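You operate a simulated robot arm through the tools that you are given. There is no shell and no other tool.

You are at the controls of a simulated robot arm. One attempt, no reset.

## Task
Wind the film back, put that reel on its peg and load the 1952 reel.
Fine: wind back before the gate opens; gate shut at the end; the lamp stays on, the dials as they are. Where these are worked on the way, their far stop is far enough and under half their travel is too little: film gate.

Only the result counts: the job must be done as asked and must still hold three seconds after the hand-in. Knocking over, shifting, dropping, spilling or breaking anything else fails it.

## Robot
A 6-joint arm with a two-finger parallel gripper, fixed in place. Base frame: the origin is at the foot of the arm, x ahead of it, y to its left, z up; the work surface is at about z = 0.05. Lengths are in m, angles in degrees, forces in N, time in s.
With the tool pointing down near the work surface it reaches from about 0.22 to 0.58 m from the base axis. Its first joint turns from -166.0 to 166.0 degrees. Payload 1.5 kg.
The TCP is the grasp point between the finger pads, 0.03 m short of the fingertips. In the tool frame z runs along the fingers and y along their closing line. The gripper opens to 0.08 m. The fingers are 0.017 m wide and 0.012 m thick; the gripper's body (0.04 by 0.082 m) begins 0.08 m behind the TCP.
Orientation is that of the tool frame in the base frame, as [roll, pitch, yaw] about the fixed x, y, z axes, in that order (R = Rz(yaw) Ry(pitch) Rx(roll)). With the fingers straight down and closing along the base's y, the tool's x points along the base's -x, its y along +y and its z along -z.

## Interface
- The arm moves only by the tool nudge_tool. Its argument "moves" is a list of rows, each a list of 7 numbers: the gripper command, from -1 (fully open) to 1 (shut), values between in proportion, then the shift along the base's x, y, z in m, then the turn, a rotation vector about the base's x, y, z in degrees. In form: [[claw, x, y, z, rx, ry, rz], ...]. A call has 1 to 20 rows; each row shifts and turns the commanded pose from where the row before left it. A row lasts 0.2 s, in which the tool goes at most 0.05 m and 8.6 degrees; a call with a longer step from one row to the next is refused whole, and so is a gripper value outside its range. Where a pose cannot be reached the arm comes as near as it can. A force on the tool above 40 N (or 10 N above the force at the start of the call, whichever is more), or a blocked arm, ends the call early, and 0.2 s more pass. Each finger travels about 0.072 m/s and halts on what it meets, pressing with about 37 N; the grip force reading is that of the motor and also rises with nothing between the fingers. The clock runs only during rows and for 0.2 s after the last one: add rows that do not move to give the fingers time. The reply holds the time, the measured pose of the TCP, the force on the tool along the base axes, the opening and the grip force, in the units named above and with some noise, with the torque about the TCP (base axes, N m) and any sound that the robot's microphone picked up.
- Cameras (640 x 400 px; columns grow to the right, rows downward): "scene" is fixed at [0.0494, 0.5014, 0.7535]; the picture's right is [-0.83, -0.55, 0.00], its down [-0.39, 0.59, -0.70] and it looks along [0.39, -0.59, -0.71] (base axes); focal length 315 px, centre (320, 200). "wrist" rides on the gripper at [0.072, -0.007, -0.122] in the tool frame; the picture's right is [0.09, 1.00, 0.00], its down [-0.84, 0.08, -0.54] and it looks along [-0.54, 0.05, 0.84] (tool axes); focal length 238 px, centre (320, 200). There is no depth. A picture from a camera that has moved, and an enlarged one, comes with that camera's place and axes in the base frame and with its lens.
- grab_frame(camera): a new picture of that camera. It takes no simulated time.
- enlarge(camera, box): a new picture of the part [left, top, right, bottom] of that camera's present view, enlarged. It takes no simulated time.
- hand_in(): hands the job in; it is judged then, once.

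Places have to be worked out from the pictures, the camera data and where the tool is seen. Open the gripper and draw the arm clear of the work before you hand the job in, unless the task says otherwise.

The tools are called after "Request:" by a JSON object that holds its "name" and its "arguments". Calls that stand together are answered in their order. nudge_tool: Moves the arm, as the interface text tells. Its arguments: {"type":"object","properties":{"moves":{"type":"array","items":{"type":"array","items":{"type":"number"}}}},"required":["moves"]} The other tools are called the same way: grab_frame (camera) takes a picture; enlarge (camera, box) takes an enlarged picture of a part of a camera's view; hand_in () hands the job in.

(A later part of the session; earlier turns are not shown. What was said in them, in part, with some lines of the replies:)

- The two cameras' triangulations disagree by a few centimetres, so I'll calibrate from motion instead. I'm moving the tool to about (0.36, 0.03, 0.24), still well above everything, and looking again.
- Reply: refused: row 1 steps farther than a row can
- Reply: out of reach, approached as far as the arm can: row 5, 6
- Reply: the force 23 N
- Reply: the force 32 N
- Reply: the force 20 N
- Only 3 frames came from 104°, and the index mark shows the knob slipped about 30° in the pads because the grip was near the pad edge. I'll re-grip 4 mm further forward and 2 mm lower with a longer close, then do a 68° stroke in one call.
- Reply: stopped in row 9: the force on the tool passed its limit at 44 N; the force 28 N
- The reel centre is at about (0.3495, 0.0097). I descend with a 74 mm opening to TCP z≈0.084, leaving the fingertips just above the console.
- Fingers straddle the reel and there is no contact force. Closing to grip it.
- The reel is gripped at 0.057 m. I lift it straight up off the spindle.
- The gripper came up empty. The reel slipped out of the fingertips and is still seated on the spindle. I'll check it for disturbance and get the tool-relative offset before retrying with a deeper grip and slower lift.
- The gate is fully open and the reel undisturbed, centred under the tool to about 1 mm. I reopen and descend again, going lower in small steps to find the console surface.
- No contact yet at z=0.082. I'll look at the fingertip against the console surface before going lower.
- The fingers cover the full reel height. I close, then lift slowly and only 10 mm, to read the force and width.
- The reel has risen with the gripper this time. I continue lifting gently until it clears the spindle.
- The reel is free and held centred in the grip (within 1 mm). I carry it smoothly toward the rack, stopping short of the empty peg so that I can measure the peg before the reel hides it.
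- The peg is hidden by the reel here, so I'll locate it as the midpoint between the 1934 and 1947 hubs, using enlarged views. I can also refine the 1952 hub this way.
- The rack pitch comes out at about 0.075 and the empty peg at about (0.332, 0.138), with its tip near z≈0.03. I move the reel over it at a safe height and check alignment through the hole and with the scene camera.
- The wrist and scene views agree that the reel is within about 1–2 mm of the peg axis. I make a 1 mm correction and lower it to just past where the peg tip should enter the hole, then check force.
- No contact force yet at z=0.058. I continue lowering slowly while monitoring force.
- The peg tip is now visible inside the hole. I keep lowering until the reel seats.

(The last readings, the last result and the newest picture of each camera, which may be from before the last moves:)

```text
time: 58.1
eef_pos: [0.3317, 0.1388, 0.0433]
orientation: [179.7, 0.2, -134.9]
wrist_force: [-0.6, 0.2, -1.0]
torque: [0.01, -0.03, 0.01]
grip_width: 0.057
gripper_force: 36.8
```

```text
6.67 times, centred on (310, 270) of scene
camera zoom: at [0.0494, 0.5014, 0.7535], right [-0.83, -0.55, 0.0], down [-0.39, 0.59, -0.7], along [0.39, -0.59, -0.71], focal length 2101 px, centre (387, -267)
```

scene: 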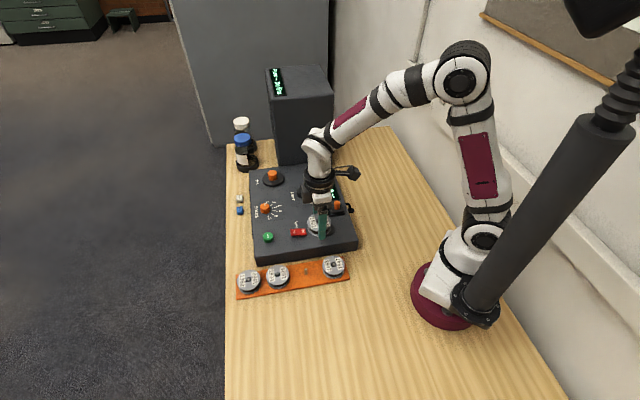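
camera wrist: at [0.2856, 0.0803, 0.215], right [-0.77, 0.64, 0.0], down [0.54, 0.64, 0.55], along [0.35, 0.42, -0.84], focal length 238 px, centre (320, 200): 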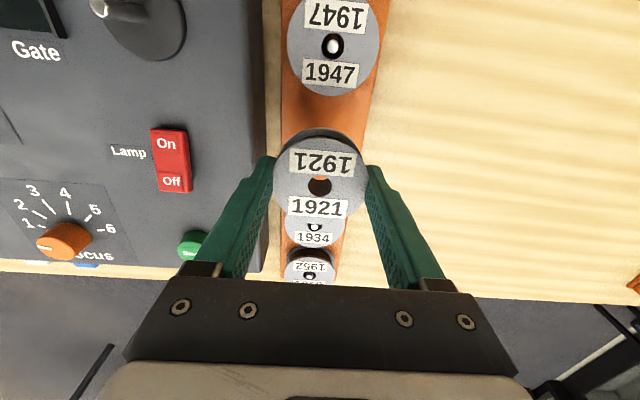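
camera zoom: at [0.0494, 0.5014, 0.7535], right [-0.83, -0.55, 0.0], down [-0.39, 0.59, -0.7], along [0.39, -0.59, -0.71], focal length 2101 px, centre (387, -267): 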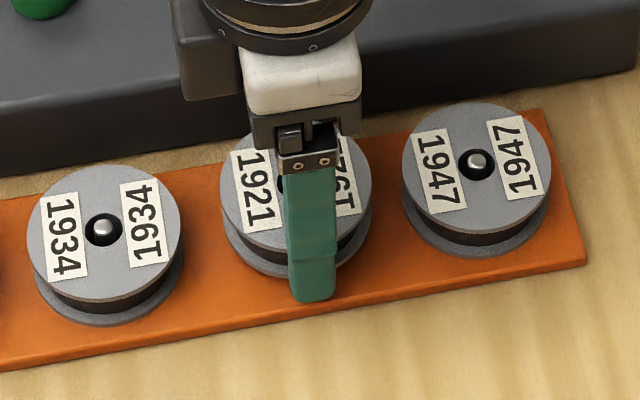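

The peg is well into the hole and there is still no contact force, so it needs a few more millimetres. I continue down gently.

Request:
{"name": "nudge_tool", "arguments": {"moves": [[1, 0, 0, -0.0015, 0, 0, 0], [1, 0, 0, -0.0015, 0, 0, 0], [1, 0, 0, -0.0015, 0, 0, 0], [1, 0, 0, 0, 0, 0, 0]]}}

Request:
{"name": "enlarge", "arguments": {"camera": "wrist", "box": [240, 110, 400, 230]}}

Request:
{"name": "enlarge", "arguments": {"camera": "scene", "box": [270, 240, 350, 300]}}

```text
time: 59.1
eef_pos: [0.3309, 0.1379, 0.0393]
orientation: [179.6, 0.3, -135.0]
wrist_force: [-0.6, 0.0, -0.9]
torque: [-0.02, -0.01, -0.03]
grip_width: 0.0572
gripper_force: 36.9
```

```text
3.33 times, centred on (320, 170) of wrist
camera zoom: at [0.2855, 0.0809, 0.161], right [-0.77, 0.64, 0.0], down [0.54, 0.64, 0.55], along [0.35, 0.42, -0.84], focal length 794 px, centre (320, 300)
```

zoom: 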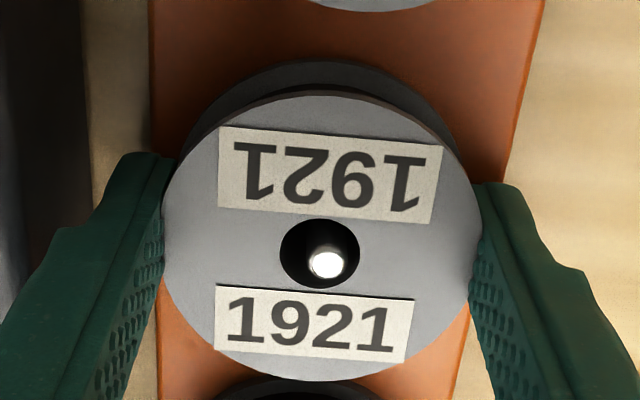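

```text
6.67 times, centred on (310, 270) of scene
camera zoom: at [0.0494, 0.5014, 0.7535], right [-0.83, -0.55, 0.0], down [-0.39, 0.59, -0.7], along [0.39, -0.59, -0.71], focal length 2101 px, centre (387, -267)
```

zoom: 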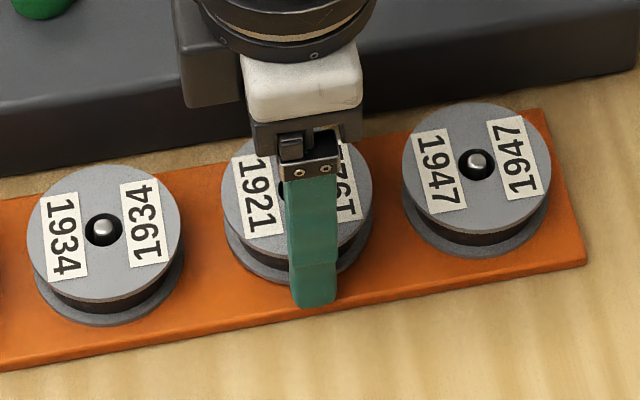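

Almost seated, and still no vertical force. I continue with three more 1.5 mm steps.

Request:
{"name": "nudge_tool", "arguments": {"moves": [[1, 0, 0, -0.0015, 0, 0, 0], [1, 0, 0, -0.0015, 0, 0, 0], [1, 0, 0, 0, 0, 0, 0]]}}

Request:
{"name": "enlarge", "arguments": {"camera": "wrist", "box": [240, 110, 400, 230]}}

Request:
{"name": "enlarge", "arguments": {"camera": "scene", "box": [270, 240, 350, 300]}}

```text
time: 59.6
eef_pos: [0.3321, 0.1388, 0.0378]
orientation: [179.7, 0.1, -135.0]
wrist_force: [-2.3, -3.5, 10.2]
torque: [-0.4, -0.12, -0.14]
grip_width: 0.057
gripper_force: 36.8
stopped in row 2: the force on the tool passed its limit at 49 N (the readings are from after the stop); the commanded pose is now the measured one
```

```text
3.33 times, centred on (320, 170) of wrist
camera zoom: at [0.2855, 0.0809, 0.1603], right [-0.77, 0.64, 0.0], down [0.54, 0.64, 0.55], along [0.35, 0.42, -0.84], focal length 794 px, centre (320, 300)
```

zoom: 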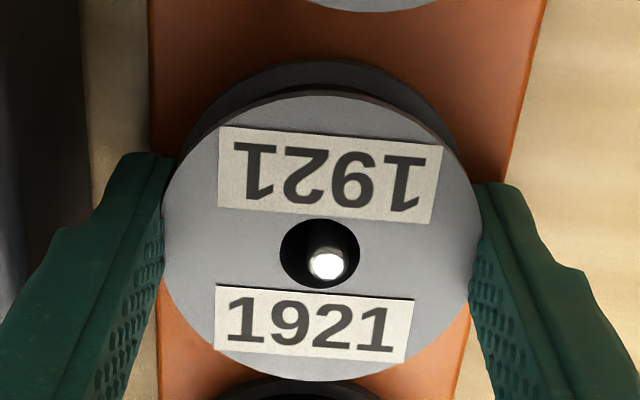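

```text
6.67 times, centred on (310, 270) of scene
camera zoom: at [0.0494, 0.5014, 0.7535], right [-0.83, -0.55, 0.0], down [-0.39, 0.59, -0.7], along [0.39, -0.59, -0.71], focal length 2101 px, centre (387, -267)
```

zoom: 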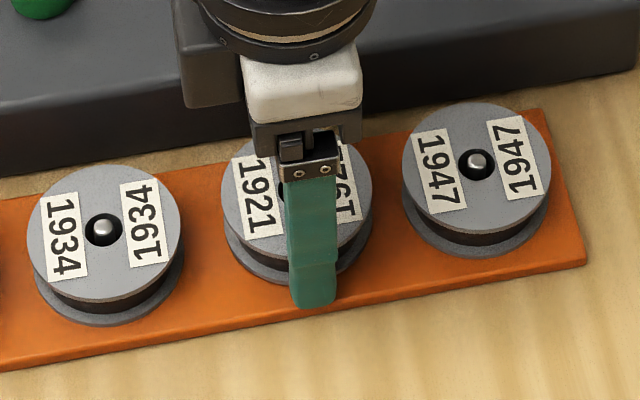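

Contact occurs at z≈0.038, so the reel is seated to within a millimetre. I ease off slightly, open, and raise the gripper straight up.

Request:
{"name": "nudge_tool", "arguments": {"moves": [[1, 0, 0, 0.0006, 0, 0, 0], [0, 0, 0, 0, 0, 0, 0], [-0.7, 0, 0, 0, 0, 0, 0], [-0.8, 0, 0, 0, 0, 0, 0], [-0.8, 0, 0, 0.01, 0, 0, 0], [-0.8, 0, 0, 0.02, 0, 0, 0], [-0.8, 0, 0, 0.03, 0, 0, 0], [-0.8, 0, 0, 0.03, 0, 0, 0], [-0.8, 0, 0, 0.03, 0, 0, 0], [-0.8, 0, 0, 0, 0, 0, 0]]}}

Request:
{"name": "grab_frame", "arguments": {"camera": "wrist"}}

Request:
{"name": "enlarge", "arguments": {"camera": "scene", "box": [230, 240, 360, 310]}}

```text
time: 61.8
eef_pos: [0.3308, 0.1386, 0.1598]
orientation: [179.7, 0.2, -135.1]
wrist_force: [0.6, -0.2, -1.2]
torque: [-0.02, -0.02, -0.01]
grip_width: 0.072
gripper_force: 0.1
```

```text
taken
camera wrist: at [0.2849, 0.0804, 0.2818], right [-0.77, 0.64, 0.0], down [0.54, 0.64, 0.55], along [0.35, 0.42, -0.84], focal length 238 px, centre (320, 200)
```

wrist: 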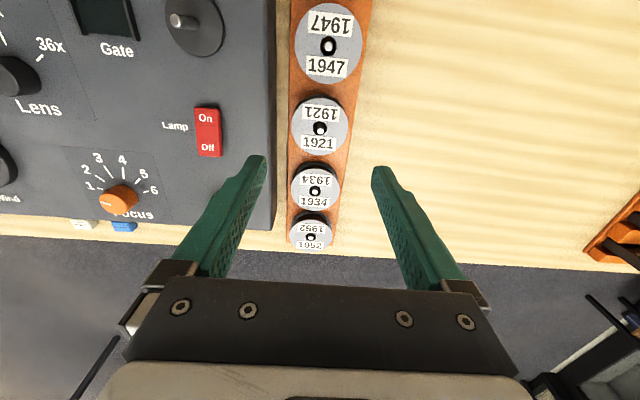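

```text
4.92 times, centred on (295, 275) of scene
camera zoom: at [0.0494, 0.5014, 0.7535], right [-0.83, -0.55, 0.0], down [-0.39, 0.59, -0.7], along [0.39, -0.59, -0.71], focal length 1551 px, centre (443, -169)
```

zoom: 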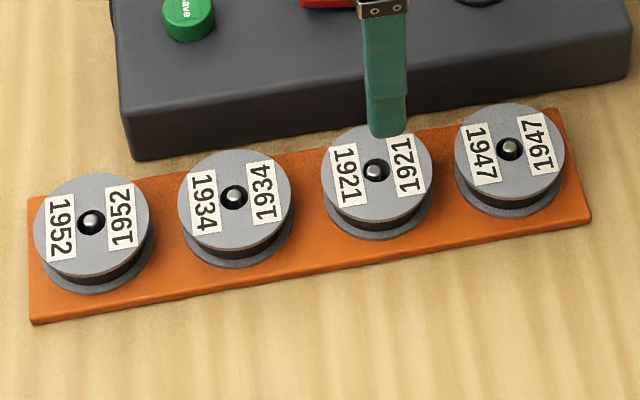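

The 1921 reel sits on its peg like the others. Next is the 1952 reel, two pitches along the rack at about (0.438, 0.2455), so I move above it at the current height.

Request:
{"name": "nudge_tool", "arguments": {"moves": [[-0.8, 0.027, 0.027, 0, 0, 0, 0], [-0.8, 0.027, 0.027, 0, 0, 0, 0], [-0.8, 0.027, 0.027, 0, 0, 0, 0], [-0.8, 0.026, 0.026, 0, 0, 0, 0], [-0.8, 0, 0, 0, 0, 0, 0], [-0.8, 0, 0, 0, 0, 0, 0]]}}

Request:
{"name": "grab_frame", "arguments": {"camera": "wrist"}}

Request:
{"name": "enlarge", "arguments": {"camera": "wrist", "box": [250, 80, 390, 180]}}

Request:
{"name": "grab_frame", "arguments": {"camera": "scene"}}

```text
time: 63.2
eef_pos: [0.4383, 0.2476, 0.158]
orientation: [179.7, 0.1, -135.1]
wrist_force: [0.6, 0.4, 0.3]
torque: [-0.01, -0.01, 0.05]
grip_width: 0.0721
gripper_force: 0.0
```

```text
taken
camera wrist: at [0.3921, 0.1891, 0.2806], right [-0.77, 0.64, 0.0], down [0.54, 0.64, 0.55], along [0.35, 0.42, -0.84], focal length 238 px, centre (320, 200)
```

wrist: 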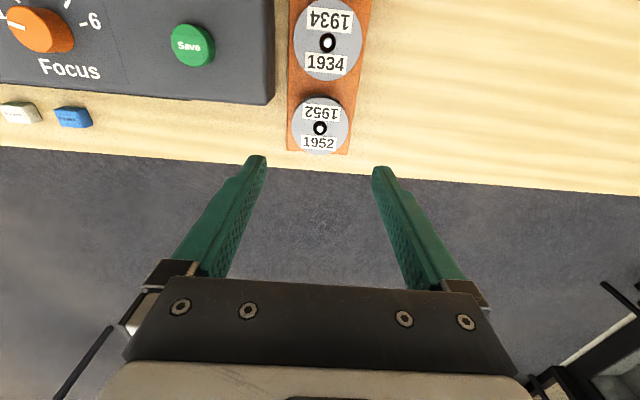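

```text
4.00 times, centred on (320, 130) of wrist
camera zoom: at [0.3921, 0.1891, 0.2806], right [-0.77, 0.64, 0.0], down [0.54, 0.64, 0.55], along [0.35, 0.42, -0.84], focal length 953 px, centre (320, 480)
```

zoom: 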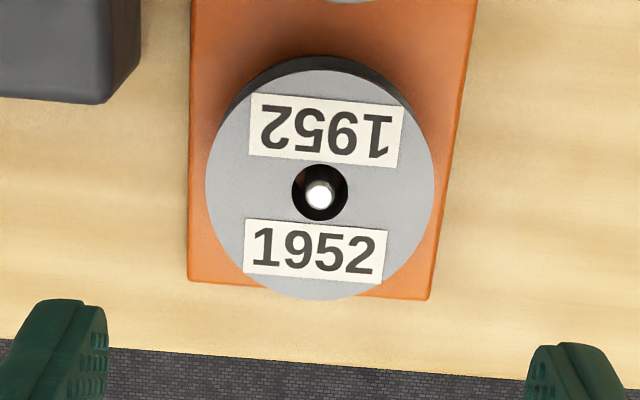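

```text
taken
```

scene: 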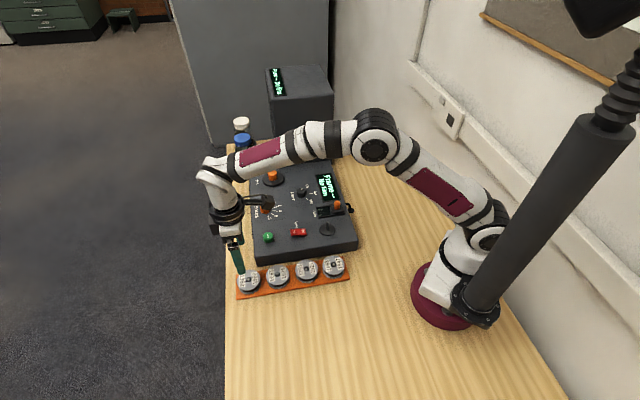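

The 1952 reel is centred under the tool to within 1 mm. I descend to TCP z≈0.0395, just above the board.

Request:
{"name": "nudge_tool", "arguments": {"moves": [[-0.8, 0, 0, -0.03, 0, 0, 0], [-0.8, 0, 0, -0.03, 0, 0, 0], [-0.8, 0, 0, -0.03, 0, 0, 0], [-0.8, 0, 0, -0.018, 0, 0, 0], [-0.8, 0, 0, -0.008, 0, 0, 0], [-0.8, 0, 0, -0.0025, 0, 0, 0], [-0.8, 0, 0, 0, 0, 0, 0]]}}

Request:
{"name": "grab_frame", "arguments": {"camera": "wrist"}}

Request:
{"name": "enlarge", "arguments": {"camera": "scene", "box": [220, 230, 320, 310]}}

```text
time: 64.8
eef_pos: [0.4397, 0.2466, 0.0402]
orientation: [179.8, 0.2, -135.0]
wrist_force: [-0.7, -0.7, 0.9]
torque: [0.02, 0.0, 0.03]
grip_width: 0.072
gripper_force: 0.1
```

```text
taken
camera wrist: at [0.3926, 0.1879, 0.162], right [-0.77, 0.64, 0.0], down [0.54, 0.64, 0.55], along [0.35, 0.42, -0.84], focal length 238 px, centre (320, 200)
```

wrist: 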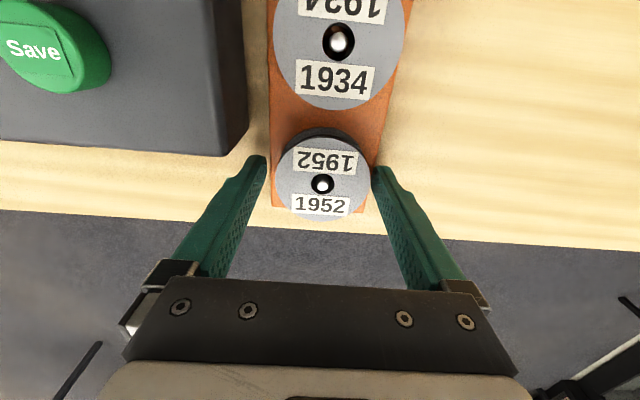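

```text
5.00 times, centred on (270, 270) of scene
camera zoom: at [0.0494, 0.5014, 0.7535], right [-0.83, -0.55, 0.0], down [-0.39, 0.59, -0.7], along [0.39, -0.59, -0.71], focal length 1575 px, centre (570, -150)
```

zoom: 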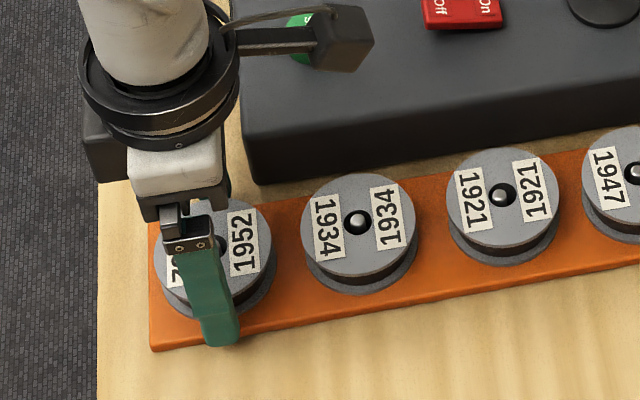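

Fingers straddle the 1952 reel with no contact force. I close and lift slowly by 10 mm first.

Request:
{"name": "nudge_tool", "arguments": {"moves": [[0, 0, 0, 0, 0, 0, 0], [1, 0, 0, 0, 0, 0, 0], [1, 0, 0, 0, 0, 0, 0], [1, 0, 0, 0, 0, 0, 0], [1, 0, 0, 0, 0, 0, 0], [1, 0, 0, 0.003, 0, 0, 0], [1, 0, 0, 0.003, 0, 0, 0], [1, 0, 0, 0.004, 0, 0, 0]]}}

Request:
{"name": "enlarge", "arguments": {"camera": "wrist", "box": [240, 110, 400, 230]}}

Request:
{"name": "enlarge", "arguments": {"camera": "scene", "box": [220, 240, 300, 300]}}

```text
time: 66.6
eef_pos: [0.4392, 0.2471, 0.0509]
orientation: [179.7, 0.3, -135.1]
wrist_force: [-0.1, 0.1, -0.9]
torque: [0.04, 0.01, -0.01]
grip_width: 0.0567
gripper_force: 36.9
```

```text
3.33 times, centred on (320, 170) of wrist
camera zoom: at [0.3923, 0.188, 0.1723], right [-0.77, 0.64, 0.0], down [0.54, 0.64, 0.55], along [0.35, 0.42, -0.84], focal length 794 px, centre (320, 300)
```

zoom: 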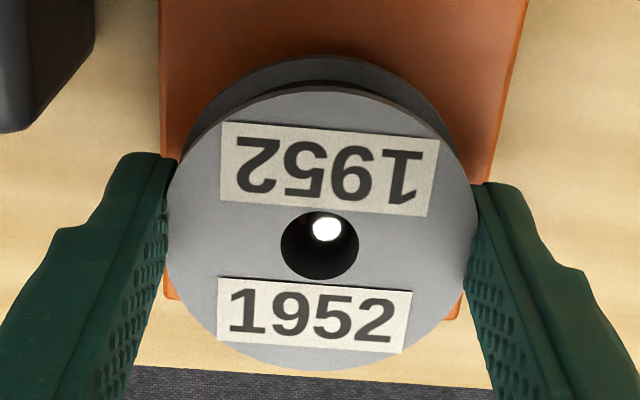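

```text
6.67 times, centred on (260, 270) of scene
camera zoom: at [0.0494, 0.5014, 0.7535], right [-0.83, -0.55, 0.0], down [-0.39, 0.59, -0.7], along [0.39, -0.59, -0.71], focal length 2101 px, centre (720, -267)
```

zoom: 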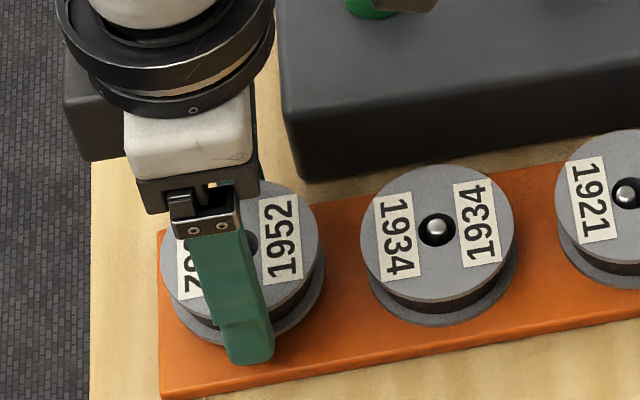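

The 1952 reel is held (0.0567 m) and lifting. I continue gently until it clears the peg and check again.

Request:
{"name": "nudge_tool", "arguments": {"moves": [[1, 0, 0, 0.003, 0, 0, 0], [1, 0, 0, 0.004, 0, 0, 0], [1, 0, 0, 0.005, 0, 0, 0], [1, 0, 0, 0.005, 0, 0, 0], [1, 0, 0, 0.006, 0, 0, 0], [1, 0, 0, 0.006, 0, 0, 0], [1, 0, 0, 0.007, 0, 0, 0], [1, 0, 0, 0.008, 0, 0, 0], [1, 0, 0, 0.008, 0, 0, 0], [1, 0, 0, 0.008, 0, 0, 0], [1, 0, 0, 0.008, 0, 0, 0], [1, 0, 0, 0.008, 0, 0, 0], [1, 0, 0, 0.008, 0, 0, 0], [1, 0, 0, 0.008, 0, 0, 0], [1, 0, 0, 0.006, 0, 0, 0], [1, 0, 0, 0.004, 0, 0, 0], [1, 0, 0, 0, 0, 0, 0]]}}

Request:
{"name": "grab_frame", "arguments": {"camera": "wrist"}}

Request:
{"name": "enlarge", "arguments": {"camera": "scene", "box": [210, 200, 350, 310]}}

```text
time: 70.2
eef_pos: [0.439, 0.2459, 0.1527]
orientation: [179.6, 0.3, -135.1]
wrist_force: [0.0, 0.1, -0.8]
torque: [0.0, 0.0, 0.03]
grip_width: 0.057
gripper_force: 37.3
```

```text
taken
camera wrist: at [0.3928, 0.1879, 0.2743], right [-0.77, 0.64, 0.0], down [0.54, 0.64, 0.55], along [0.35, 0.42, -0.84], focal length 238 px, centre (320, 200)
```

wrist: 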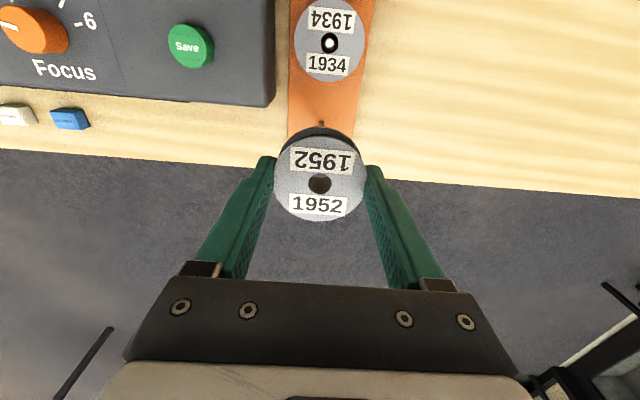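

```text
3.64 times, centred on (280, 255) of scene
camera zoom: at [0.0494, 0.5014, 0.7535], right [-0.83, -0.55, 0.0], down [-0.39, 0.59, -0.7], along [0.39, -0.59, -0.71], focal length 1146 px, centre (466, 0)
```

zoom: 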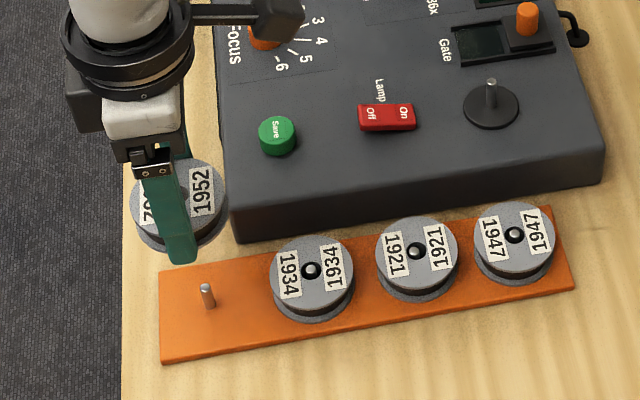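

The reel is clear and held. I carry it smoothly over to the console spindle, with target TCP ≈ (0.352, 0.010), staying at z≈0.16.

Request:
{"name": "nudge_tool", "arguments": {"moves": [[1, -0.002, -0.005, 0.004, 0, 0, 0], [1, -0.005, -0.013, 0.004, 0, 0, 0], [1, -0.008, -0.022, 0, 0, 0, 0], [1, -0.01, -0.027, 0, 0, 0, 0], [1, -0.01, -0.028, 0, 0, 0, 0], [1, -0.01, -0.028, 0, 0, 0, 0], [1, -0.01, -0.028, 0, 0, 0, 0], [1, -0.01, -0.027, 0, 0, 0, 0], [1, -0.009, -0.023, 0, 0, 0, 0], [1, -0.006, -0.016, 0, 0, 0, 0], [1, 0, 0, 0, 0, 0, 0]]}}

Request:
{"name": "grab_frame", "arguments": {"camera": "wrist"}}

Request:
{"name": "enlarge", "arguments": {"camera": "wrist", "box": [240, 60, 400, 220]}}

Request:
{"name": "enlarge", "arguments": {"camera": "scene", "box": [270, 170, 370, 250]}}

```text
time: 72.6
eef_pos: [0.3582, 0.0287, 0.1589]
orientation: [179.6, 0.2, -135.1]
wrist_force: [-0.3, -0.5, -0.3]
torque: [0.02, 0.0, -0.01]
grip_width: 0.0571
gripper_force: 36.7
```

```text
taken
camera wrist: at [0.3123, -0.0295, 0.2817], right [-0.77, 0.64, 0.0], down [0.54, 0.64, 0.55], along [0.35, 0.42, -0.84], focal length 238 px, centre (320, 200)
```

wrist: 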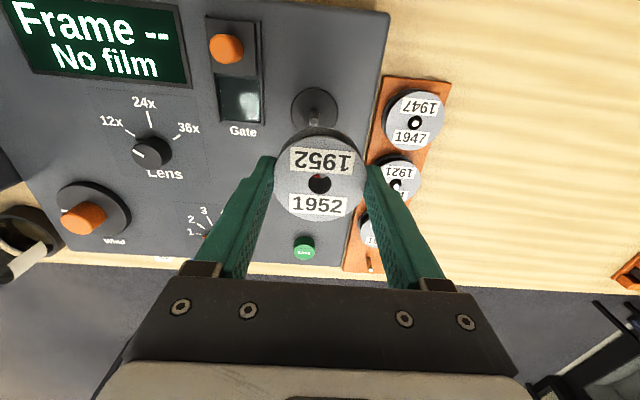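

```text
2.50 times, centred on (320, 140) of wrist
camera zoom: at [0.3123, -0.0295, 0.2817], right [-0.77, 0.64, 0.0], down [0.54, 0.64, 0.55], along [0.35, 0.42, -0.84], focal length 596 px, centre (320, 350)
```

zoom: 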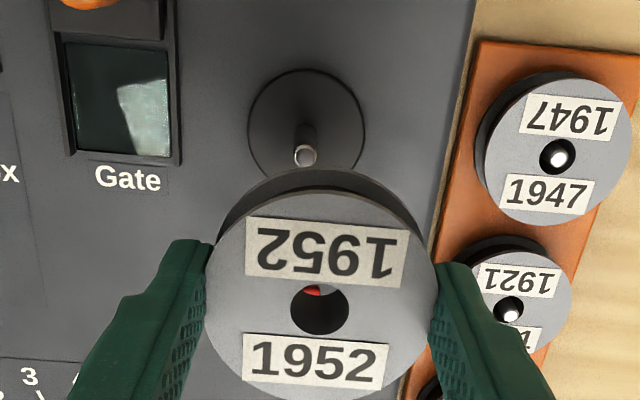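

```text
5.00 times, centred on (320, 210) of scene
camera zoom: at [0.0494, 0.5014, 0.7535], right [-0.83, -0.55, 0.0], down [-0.39, 0.59, -0.7], along [0.39, -0.59, -0.71], focal length 1575 px, centre (320, 150)
```

zoom: 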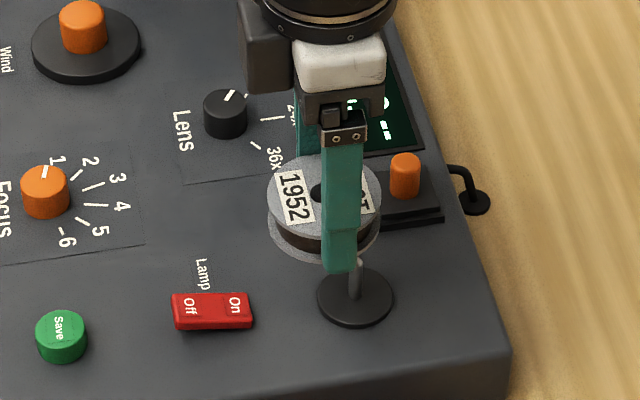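

The spindle tip is visible here, so the axis is at about (0.3515, 0.0085), and the reel centre sits about 2 mm ahead of the TCP. I'll move by (-0.0077, -0.021) and lower to just above the spindle tip, then check.

Request:
{"name": "nudge_tool", "arguments": {"moves": [[1, -0.002, -0.006, 0, 0, 0, 0], [1, -0.003, -0.008, 0, 0, 0, 0], [1, -0.0027, -0.0069, -0.006, 0, 0, 0], [1, 0, 0, -0.01, 0, 0, 0], [1, 0, 0, -0.01, 0, 0, 0], [1, 0, 0, -0.007, 0, 0, 0], [1, 0, 0, 0, 0, 0, 0], [1, 0, 0, 0, 0, 0, 0]]}}

Request:
{"name": "enlarge", "arguments": {"camera": "wrist", "box": [240, 110, 400, 230]}}

Request:
{"name": "enlarge", "arguments": {"camera": "scene", "box": [280, 170, 380, 250]}}

```text
time: 74.4
eef_pos: [0.3497, 0.007, 0.1266]
orientation: [179.7, 0.2, -135.1]
wrist_force: [-1.2, -0.2, -0.9]
torque: [0.02, 0.01, -0.02]
grip_width: 0.0571
gripper_force: 37.0
```

```text
3.33 times, centred on (320, 170) of wrist
camera zoom: at [0.3042, -0.0501, 0.2493], right [-0.77, 0.64, 0.0], down [0.54, 0.64, 0.55], along [0.35, 0.42, -0.84], focal length 794 px, centre (320, 300)
```

zoom: 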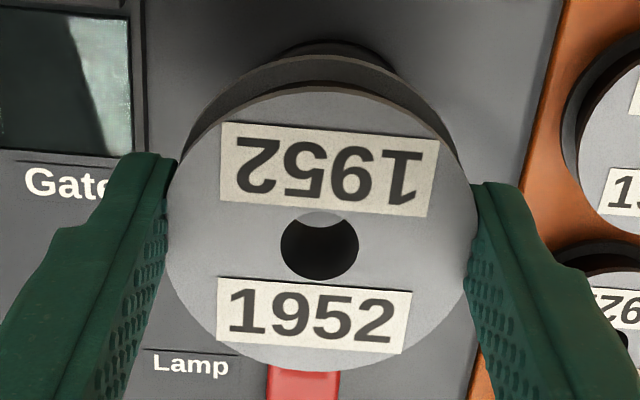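

```text
5.00 times, centred on (330, 210) of scene
camera zoom: at [0.0494, 0.5014, 0.7535], right [-0.83, -0.55, 0.0], down [-0.39, 0.59, -0.7], along [0.39, -0.59, -0.71], focal length 1575 px, centre (270, 150)
```

zoom: 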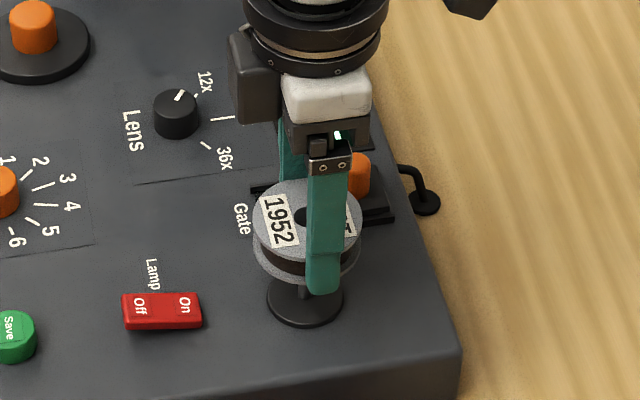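

From the matched images, the reel needs about +2.4 mm in y to be centred on the spindle. I make that correction and lower slowly past the spindle tip, watching the force.

Request:
{"name": "nudge_tool", "arguments": {"moves": [[1, -0.0002, 0.0024, 0, 0, 0, 0], [1, 0, 0, -0.004, 0, 0, 0], [1, 0, 0, -0.004, 0, 0, 0], [1, 0, 0, -0.003, 0, 0, 0], [1, 0, 0, -0.003, 0, 0, 0], [1, 0, 0, -0.002, 0, 0, 0], [1, 0, 0, -0.002, 0, 0, 0], [1, 0, 0, -0.002, 0, 0, 0], [1, 0, 0, -0.002, 0, 0, 0], [1, 0, 0, 0, 0, 0, 0]]}}

Request:
{"name": "enlarge", "arguments": {"camera": "wrist", "box": [240, 110, 400, 230]}}

Request:
{"name": "enlarge", "arguments": {"camera": "scene", "box": [280, 170, 380, 250]}}

```text
time: 76.6
eef_pos: [0.3519, 0.0109, 0.1057]
orientation: [179.7, 0.2, -135.1]
wrist_force: [0.2, -0.9, -1.5]
torque: [0.01, -0.03, -0.02]
grip_width: 0.0567
gripper_force: 37.0
```

```text
3.33 times, centred on (320, 170) of wrist
camera zoom: at [0.305, -0.0471, 0.2273], right [-0.77, 0.64, 0.0], down [0.54, 0.64, 0.55], along [0.35, 0.42, -0.84], focal length 794 px, centre (320, 300)
```

zoom: 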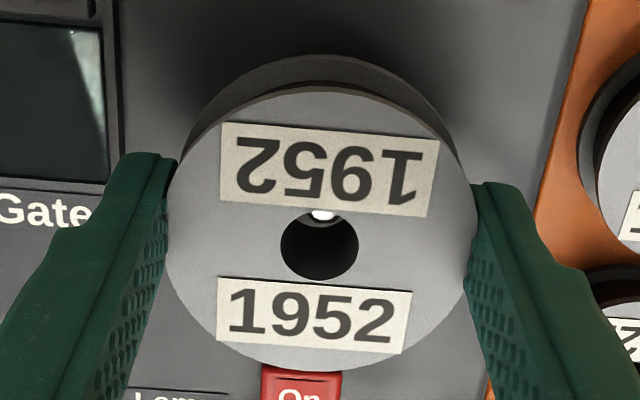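

```text
5.00 times, centred on (330, 210) of scene
camera zoom: at [0.0494, 0.5014, 0.7535], right [-0.83, -0.55, 0.0], down [-0.39, 0.59, -0.7], along [0.39, -0.59, -0.71], focal length 1575 px, centre (270, 150)
```

zoom: 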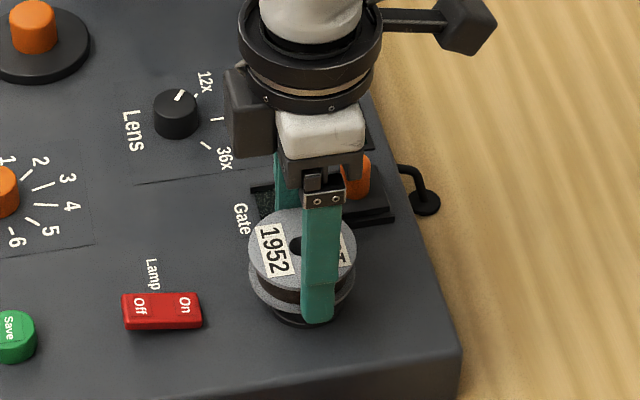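

The spindle tip shows inside the hole with no contact force. I nudge 1 mm back along -u for better centring and continue lowering.

Request:
{"name": "nudge_tool", "arguments": {"moves": [[1, -0.0007, -0.0007, 0, 0, 0, 0], [1, 0, 0, -0.002, 0, 0, 0], [1, 0, 0, -0.002, 0, 0, 0], [1, 0, 0, -0.002, 0, 0, 0], [1, 0, 0, -0.002, 0, 0, 0], [1, 0, 0, 0, 0, 0, 0]]}}

Request:
{"name": "enlarge", "arguments": {"camera": "wrist", "box": [240, 110, 400, 230]}}

Request:
{"name": "enlarge", "arguments": {"camera": "scene", "box": [280, 170, 380, 250]}}

```text
time: 78.0
eef_pos: [0.3503, 0.0105, 0.0967]
orientation: [179.6, 0.2, -135.1]
wrist_force: [-0.1, -0.1, -0.4]
torque: [0.0, 0.03, 0.0]
grip_width: 0.0572
gripper_force: 37.5
```

```text
3.33 times, centred on (320, 170) of wrist
camera zoom: at [0.304, -0.048, 0.2191], right [-0.77, 0.64, 0.0], down [0.54, 0.64, 0.55], along [0.35, 0.42, -0.84], focal length 794 px, centre (320, 300)
```

zoom: 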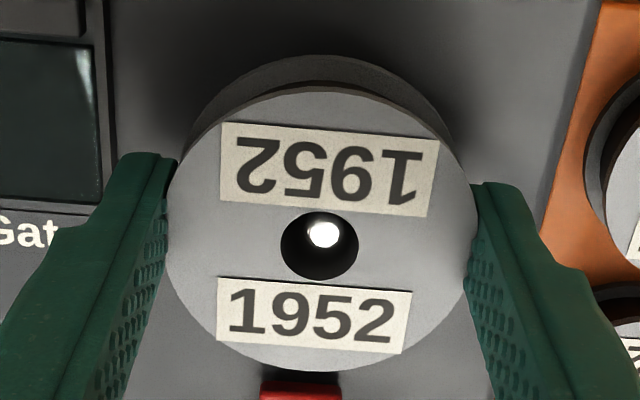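

```text
5.00 times, centred on (330, 210) of scene
camera zoom: at [0.0494, 0.5014, 0.7535], right [-0.83, -0.55, 0.0], down [-0.39, 0.59, -0.7], along [0.39, -0.59, -0.71], focal length 1575 px, centre (270, 150)
```

zoom: 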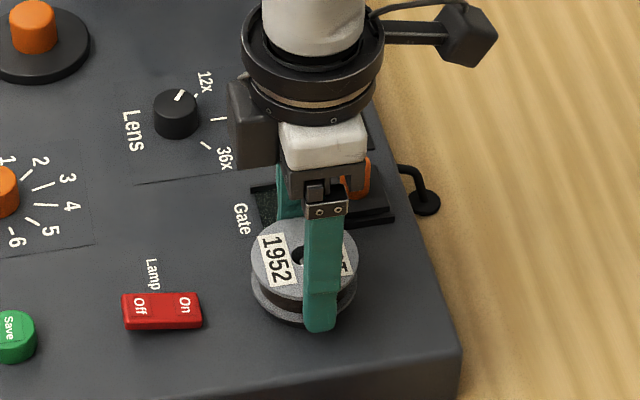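

The spindle is well inside the hole and centred. I continue lowering in small steps until it seats.

Request:
{"name": "nudge_tool", "arguments": {"moves": [[1, 0, 0, -0.002, 0, 0, 0], [1, 0, 0, -0.002, 0, 0, 0], [1, 0, 0, -0.0015, 0, 0, 0], [1, 0, 0, -0.0015, 0, 0, 0], [1, 0, 0, -0.001, 0, 0, 0], [1, 0, 0, -0.001, 0, 0, 0], [1, 0, 0, 0, 0, 0, 0]]}}

Request:
{"name": "enlarge", "arguments": {"camera": "wrist", "box": [240, 110, 400, 230]}}

Request:
{"name": "enlarge", "arguments": {"camera": "scene", "box": [280, 170, 380, 250]}}

```text
time: 79.6
eef_pos: [0.3497, 0.0101, 0.0875]
orientation: [179.7, 0.2, -135.1]
wrist_force: [-0.2, 0.4, 0.2]
torque: [0.0, 0.0, -0.01]
grip_width: 0.0571
gripper_force: 36.9
```

```text
3.33 times, centred on (320, 170) of wrist
camera zoom: at [0.3041, -0.0481, 0.2104], right [-0.77, 0.64, 0.0], down [0.54, 0.64, 0.55], along [0.35, 0.42, -0.84], focal length 794 px, centre (320, 300)
```

zoom: 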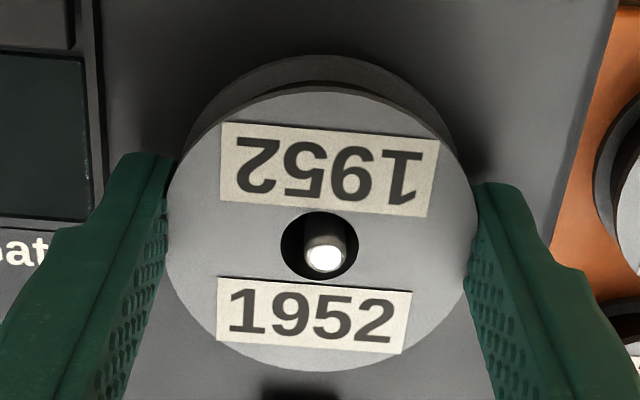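

```text
5.00 times, centred on (330, 210) of scene
camera zoom: at [0.0494, 0.5014, 0.7535], right [-0.83, -0.55, 0.0], down [-0.39, 0.59, -0.7], along [0.39, -0.59, -0.71], focal length 1575 px, centre (270, 150)
```

zoom: 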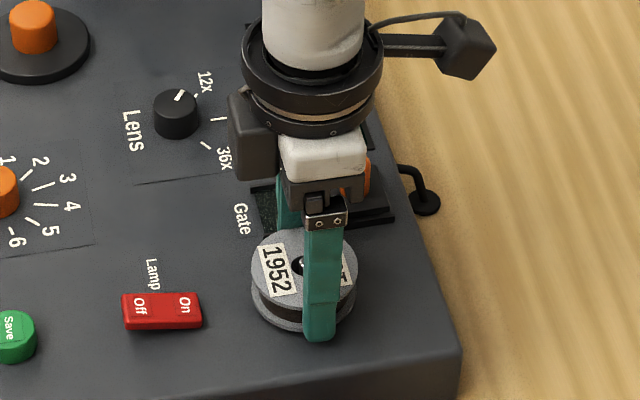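

Nearly seated, and the spindle tip suggests 2–3 mm remain. I go on with 1 mm steps.

Request:
{"name": "nudge_tool", "arguments": {"moves": [[1, 0, 0, -0.001, 0, 0, 0], [1, 0, 0, -0.001, 0, 0, 0], [1, 0, 0, -0.001, 0, 0, 0], [1, 0, 0, 0, 0, 0, 0]]}}

Request:
{"name": "enlarge", "arguments": {"camera": "wrist", "box": [240, 110, 400, 230]}}

Request:
{"name": "enlarge", "arguments": {"camera": "scene", "box": [300, 205, 360, 250]}}

```text
time: 80.6
eef_pos: [0.3507, 0.0096, 0.087]
orientation: [179.7, 0.3, -135.1]
wrist_force: [-8.6, 2.1, 28.9]
torque: [-0.01, 0.17, -0.03]
grip_width: 0.0572
gripper_force: 37.2
```

```text
3.33 times, centred on (320, 170) of wrist
camera zoom: at [0.304, -0.0481, 0.2075], right [-0.77, 0.64, 0.0], down [0.54, 0.64, 0.55], along [0.35, 0.42, -0.84], focal length 794 px, centre (320, 300)
```

zoom: 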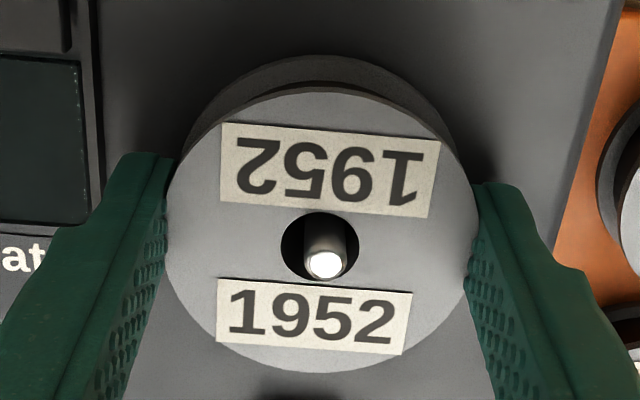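

```text
8.89 times, centred on (330, 228) of scene
camera zoom: at [0.0494, 0.5014, 0.7535], right [-0.83, -0.55, 0.0], down [-0.39, 0.59, -0.7], along [0.39, -0.59, -0.71], focal length 2801 px, centre (231, -44)
```

zoom: 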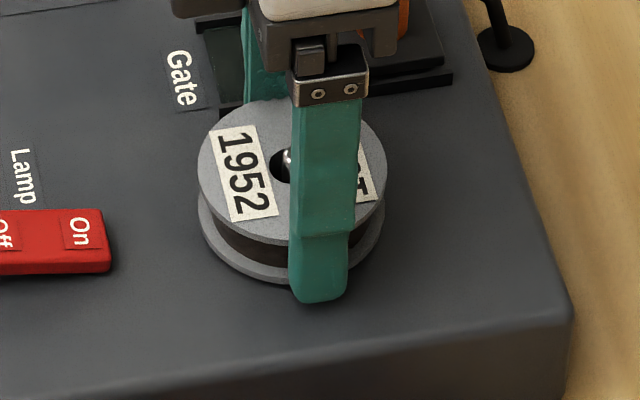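

The reel is seated, with 29 N of reaction. I relieve 1 mm, open the fingers and lift straight up.

Request:
{"name": "nudge_tool", "arguments": {"moves": [[1, 0, 0, 0.0015, 0, 0, 0], [0, 0, 0, 0, 0, 0, 0], [-0.8, 0, 0, 0, 0, 0, 0], [-0.85, 0, 0, 0, 0, 0, 0], [-0.85, 0, 0, 0.01, 0, 0, 0], [-0.85, 0, 0, 0.02, 0, 0, 0], [-0.85, 0, 0, 0.03, 0, 0, 0], [-0.85, 0, 0, 0.03, 0, 0, 0], [-0.85, 0, 0, 0, 0, 0, 0]]}}

Request:
{"name": "grab_frame", "arguments": {"camera": "wrist"}}

Request:
{"name": "enlarge", "arguments": {"camera": "scene", "box": [220, 150, 380, 310]}}

```text
time: 82.6
eef_pos: [0.3515, 0.0098, 0.1759]
orientation: [179.6, 0.2, -135.0]
wrist_force: [0.2, 0.0, 0.0]
torque: [0.03, -0.01, 0.01]
grip_width: 0.074
gripper_force: 0.1
```

```text
taken
camera wrist: at [0.3039, -0.0485, 0.2989], right [-0.77, 0.64, 0.0], down [0.54, 0.64, 0.55], along [0.35, 0.42, -0.84], focal length 238 px, centre (320, 200)
```

wrist: 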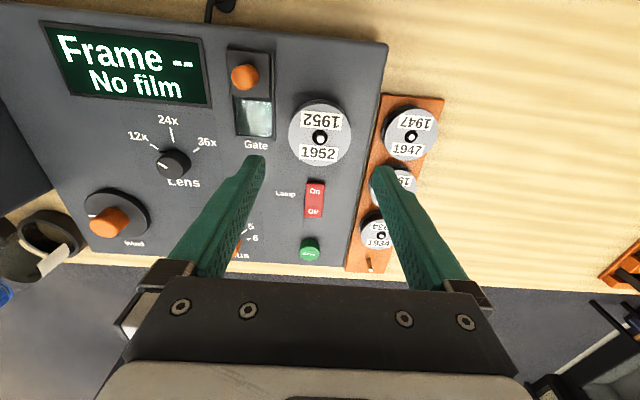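

```text
2.50 times, centred on (300, 230) of scene
camera zoom: at [0.0494, 0.5014, 0.7535], right [-0.83, -0.55, 0.0], down [-0.39, 0.59, -0.7], along [0.39, -0.59, -0.71], focal length 788 px, centre (370, 125)
```

zoom: 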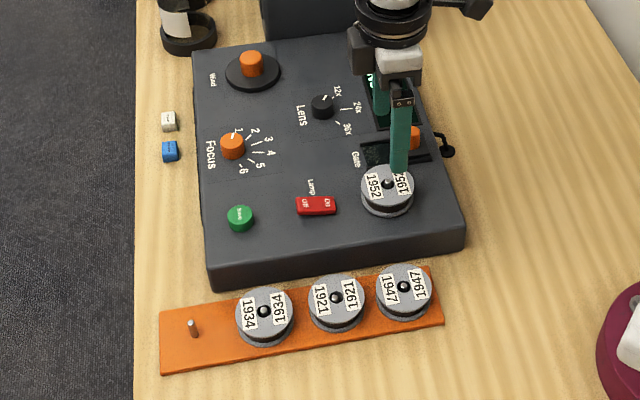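

The 1952 reel is on the spindle. To shut the gate, I turn back to yaw 135° and move above the gate knob's open position at about (0.3647, -0.0686).

Request:
{"name": "nudge_tool", "arguments": {"moves": [[-0.5, 0.0012, -0.0071, 0, 0, 0, -8.2], [-0.25, 0.0012, -0.0071, 0, 0, 0, -8.2], [-0.25, 0.0012, -0.0071, 0, 0, 0, -8.2], [-0.25, 0.0012, -0.0071, 0, 0, 0, -8.2], [-0.25, 0.0012, -0.0071, 0, 0, 0, -8.2], [-0.25, 0.0012, -0.0071, 0, 0, 0, -8.2], [-0.25, 0.0012, -0.0071, 0, 0, 0, -8.2], [-0.25, 0.0012, -0.0071, 0, 0, 0, -8.2], [-0.25, 0.0012, -0.0071, 0, 0, 0, -8.2], [-0.25, 0.0012, -0.0071, 0, 0, 0, -8.2], [-0.25, 0.0012, -0.0074, -0.02, 0, 0, -8.0], [-0.25, 0, 0, -0.02, 0, 0, 0], [-0.25, 0, 0, 0, 0, 0, 0], [-0.25, 0, 0, 0, 0, 0, 0]]}}

Request:
{"name": "grab_frame", "arguments": {"camera": "wrist"}}

Request:
{"name": "enlarge", "arguments": {"camera": "wrist", "box": [240, 90, 400, 200]}}

Request:
{"name": "enlarge", "arguments": {"camera": "scene", "box": [290, 180, 370, 240]}}

```text
time: 85.6
eef_pos: [0.3622, -0.0693, 0.1368]
orientation: [179.7, 0.2, 134.9]
wrist_force: [0.8, 0.4, -0.4]
torque: [0.03, 0.02, 0.01]
grip_width: 0.0498
gripper_force: 0.0
```

```text
taken
camera wrist: at [0.3071, -0.0243, 0.2588], right [0.64, 0.77, 0.0], down [0.64, -0.54, 0.55], along [0.42, -0.35, -0.84], focal length 238 px, centre (320, 200)
```

wrist: 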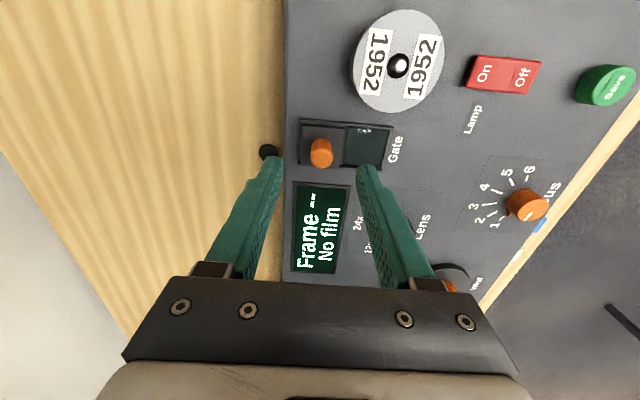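

```text
3.64 times, centred on (320, 145) of wrist
camera zoom: at [0.3071, -0.0243, 0.2588], right [0.64, 0.77, 0.0], down [0.64, -0.54, 0.55], along [0.42, -0.35, -0.84], focal length 867 px, centre (320, 400)
```

zoom: 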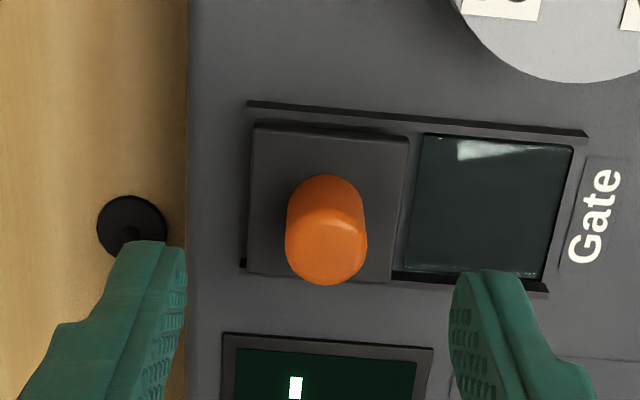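

```text
6.67 times, centred on (330, 210) of scene
camera zoom: at [0.0494, 0.5014, 0.7535], right [-0.83, -0.55, 0.0], down [-0.39, 0.59, -0.7], along [0.39, -0.59, -0.71], focal length 2101 px, centre (253, 133)
```

zoom: 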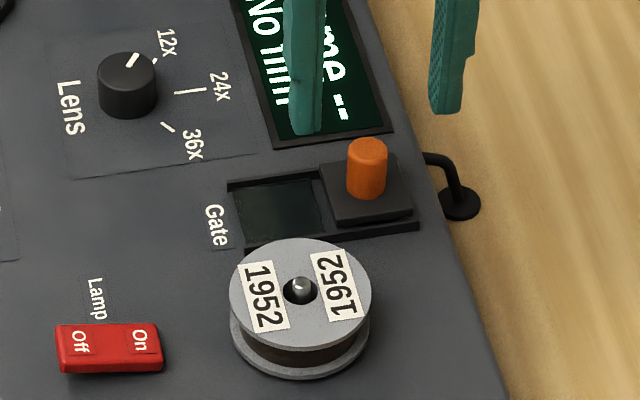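

The knob is centred between the fingers. I descend, grip, then slide it +u to shut the gate until its stop.

Request:
{"name": "nudge_tool", "arguments": {"moves": [[-0.25, 0.0005, 0.0005, -0.02, 0, 0, 0], [-0.25, 0, 0, -0.0205, 0, 0, 0], [-0.25, 0, 0, 0, 0, 0, 0], [1, 0, 0, 0, 0, 0, 0], [1, 0, 0, 0, 0, 0, 0], [1, 0, 0, 0, 0, 0, 0]]}}

Request:
{"name": "grab_frame", "arguments": {"camera": "wrist"}}

```text
time: 87.0
eef_pos: [0.3648, -0.0695, 0.0959]
orientation: [179.7, 0.3, 134.9]
wrist_force: [6.2, 7.4, -7.1]
torque: [0.16, -0.23, -0.01]
grip_width: 0.0165
gripper_force: 31.5
```

```text
taken
camera wrist: at [0.3079, -0.024, 0.2183], right [0.64, 0.77, 0.0], down [0.64, -0.54, 0.55], along [0.42, -0.35, -0.84], focal length 238 px, centre (320, 200)
```

wrist: 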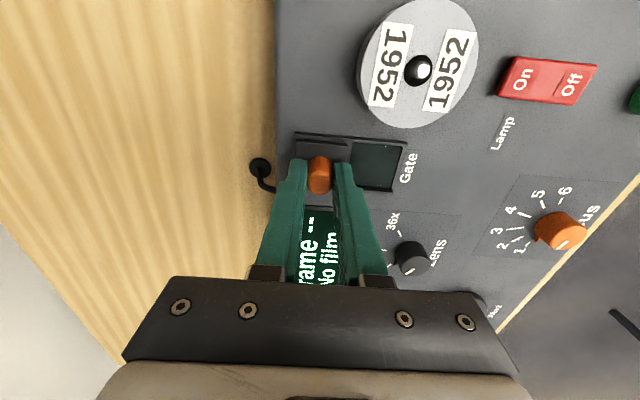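

Knob gripped (0.0165 m). Sliding it toward the shut stop.

Request:
{"name": "nudge_tool", "arguments": {"moves": [[1, 0.0035, 0.0035, 0, 0, 0, 0], [1, 0.0035, 0.0035, 0, 0, 0, 0], [1, 0.0035, 0.0035, 0, 0, 0, 0], [1, 0.0035, 0.0035, 0, 0, 0, 0], [1, 0.0035, 0.0035, 0, 0, 0, 0], [1, 0.0035, 0.0035, 0, 0, 0, 0], [1, 0.0035, 0.0035, 0, 0, 0, 0], [1, 0.0035, 0.0035, 0, 0, 0, 0], [1, 0.002, 0.002, 0, 0, 0, 0], [1, 0.002, 0.002, 0, 0, 0, 0]]}}

Request:
{"name": "grab_frame", "arguments": {"camera": "wrist"}}

Request:
{"name": "enlarge", "arguments": {"camera": "scene", "box": [220, 130, 380, 240]}}

```text
time: 89.2
eef_pos: [0.3948, -0.0381, 0.0959]
orientation: [180.0, 0.1, 134.9]
wrist_force: [-11.7, -15.6, 10.3]
torque: [-0.29, 0.57, -0.05]
grip_width: 0.0166
gripper_force: 31.9
stopped in row 10: the force on the tool passed its limit at 42 N (the readings are from after the stop); the commanded pose is now the measured one
```

```text
taken
camera wrist: at [0.3382, 0.0062, 0.2184], right [0.64, 0.77, 0.0], down [0.64, -0.54, 0.54], along [0.42, -0.35, -0.84], focal length 238 px, centre (320, 200)
```

wrist: 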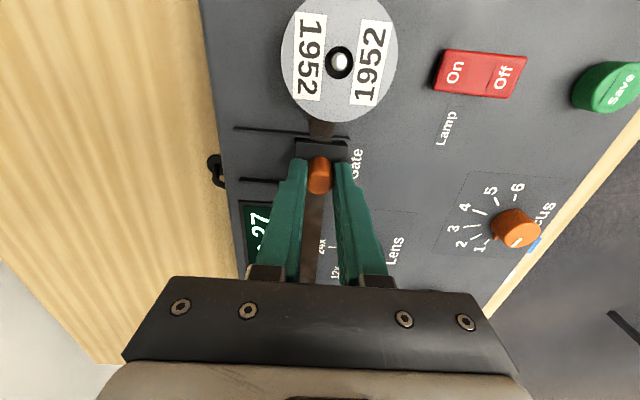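

```text
3.64 times, centred on (300, 185) of scene
camera zoom: at [0.0494, 0.5014, 0.7535], right [-0.83, -0.55, 0.0], down [-0.39, 0.59, -0.7], along [0.39, -0.59, -0.71], focal length 1146 px, centre (393, 254)
```

zoom: 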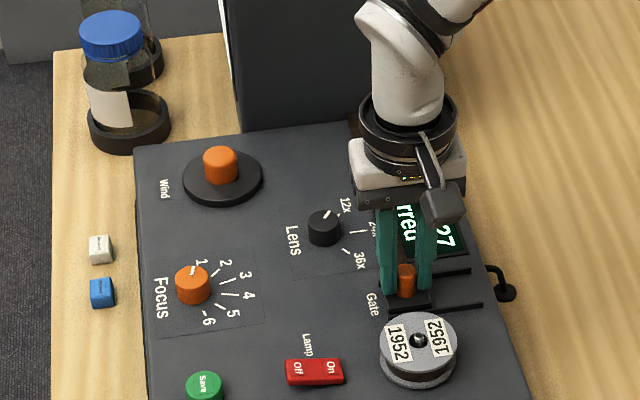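

The gate is at its shut stop and the display reads frame 27, with the new film recognised. I release the knob and draw the arm clear upward.

Request:
{"name": "nudge_tool", "arguments": {"moves": [[0.2, 0, 0, 0, 0, 0, 0], [-0.25, 0, 0, 0, 0, 0, 0], [-0.25, 0, 0, 0.01, 0, 0, 0], [-0.25, 0, 0, 0.03, 0, 0, 0], [-0.25, 0, 0, 0.04, 0, 0, 0], [-0.6, 0, 0, 0.045, 0, 0, 0], [-1, 0, 0, 0.045, 0, 0, 0], [-1, -0.03, -0.01, 0.02, 0, 0, 0], [-1, -0.04, -0.02, 0, 0, 0, 0], [-1, -0.03, -0.03, 0, 0, 0, 0], [-1, 0, 0, 0, 0, 0, 0]]}}

Request:
{"name": "grab_frame", "arguments": {"camera": "wrist"}}

Request:
{"name": "grab_frame", "arguments": {"camera": "scene"}}

Request:
{"name": "enlarge", "arguments": {"camera": "scene", "box": [220, 130, 380, 310]}}

Request:
{"name": "enlarge", "arguments": {"camera": "scene", "box": [290, 180, 370, 240]}}

```text
time: 91.6
eef_pos: [0.295, -0.0994, 0.2863]
orientation: [179.9, 0.2, 135.0]
wrist_force: [0.4, -0.3, -0.4]
torque: [-0.02, -0.03, 0.03]
grip_width: 0.0803
gripper_force: 0.0
```

```text
taken
camera wrist: at [0.2387, -0.0538, 0.409], right [0.64, 0.77, 0.0], down [0.64, -0.54, 0.55], along [0.42, -0.35, -0.84], focal length 238 px, centre (320, 200)
```

wrist: 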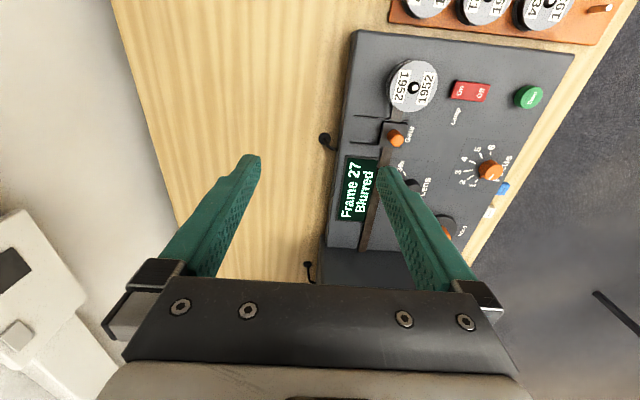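

```text
taken
```

scene: 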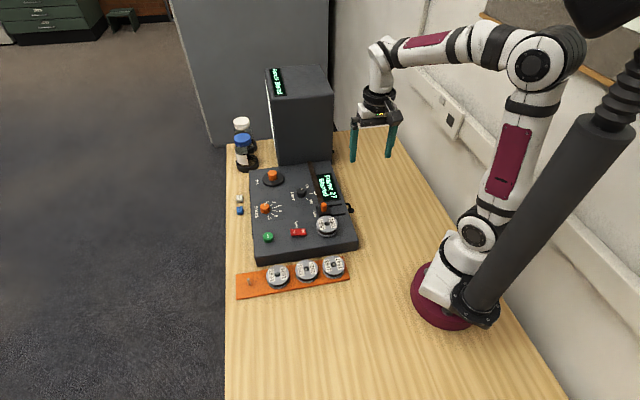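

```text
2.22 times, centred on (300, 220) of scene
camera zoom: at [0.0494, 0.5014, 0.7535], right [-0.83, -0.55, 0.0], down [-0.39, 0.59, -0.7], along [0.39, -0.59, -0.71], focal length 700 px, centre (364, 156)
```

zoom: 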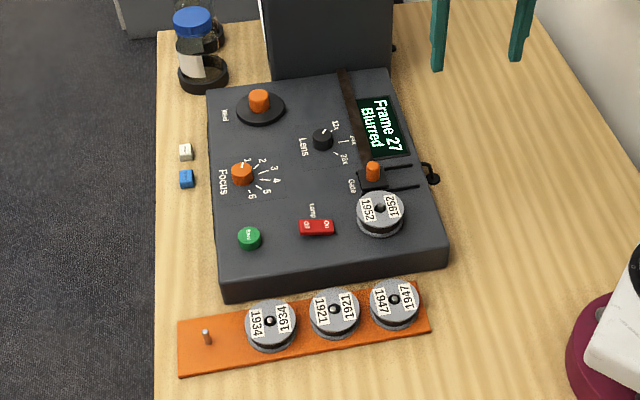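

```text
6.67 times, centred on (330, 210) of scene
camera zoom: at [0.0494, 0.5014, 0.7535], right [-0.83, -0.55, 0.0], down [-0.39, 0.59, -0.7], along [0.39, -0.59, -0.71], focal length 2101 px, centre (253, 133)
```

zoom: 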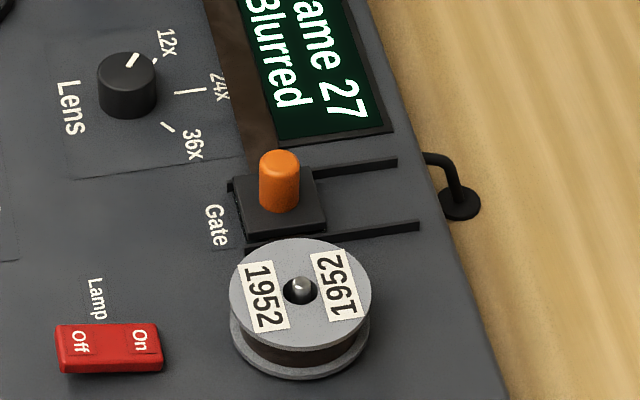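

Final check:
- **Reels:** 1952 is loaded on the spindle and 1921 is on its peg.
- **Gate and lamp:** the gate is shut and the lamp is on.
- **Dials:** Lens and Focus are unchanged.
- **Arm:** the gripper is open and clear of the work.

Handing in.

Request:
{"name": "hand_in", "arguments": {}}

```text
The job is handed in.
```

I've handed the job in. The film was wound back, the 1921 reel is on its peg, and the 1952 reel is loaded with the gate shut. I don't have the judge's result.

- **Winding back:** I turned the wind knob counter-clockwise until it stopped at frame 40, before opening the gate. I took that as fully wound back because the knob would turn no further. After the first turn I backed it off about 5° by mistake, so I wound it onto the stop again.
- **1921 reel:** My first lift slipped and the gripper came up empty, but the reel stayed on its spindle. The second, slower lift held, and the reel now sits on its peg level with the others.
- **1952 reel:** It is seated on the spindle. With the gate shut, the display shows frame 27, so the reader recognises the new film.
- **Gate:** I opened it to its far stop and then shut it to its stop.
- **Everything else:** In the last pictures the lamp is still on, the Lens and Focus dials are unchanged, and nothing else has moved. The gripper is open and the arm is clear.
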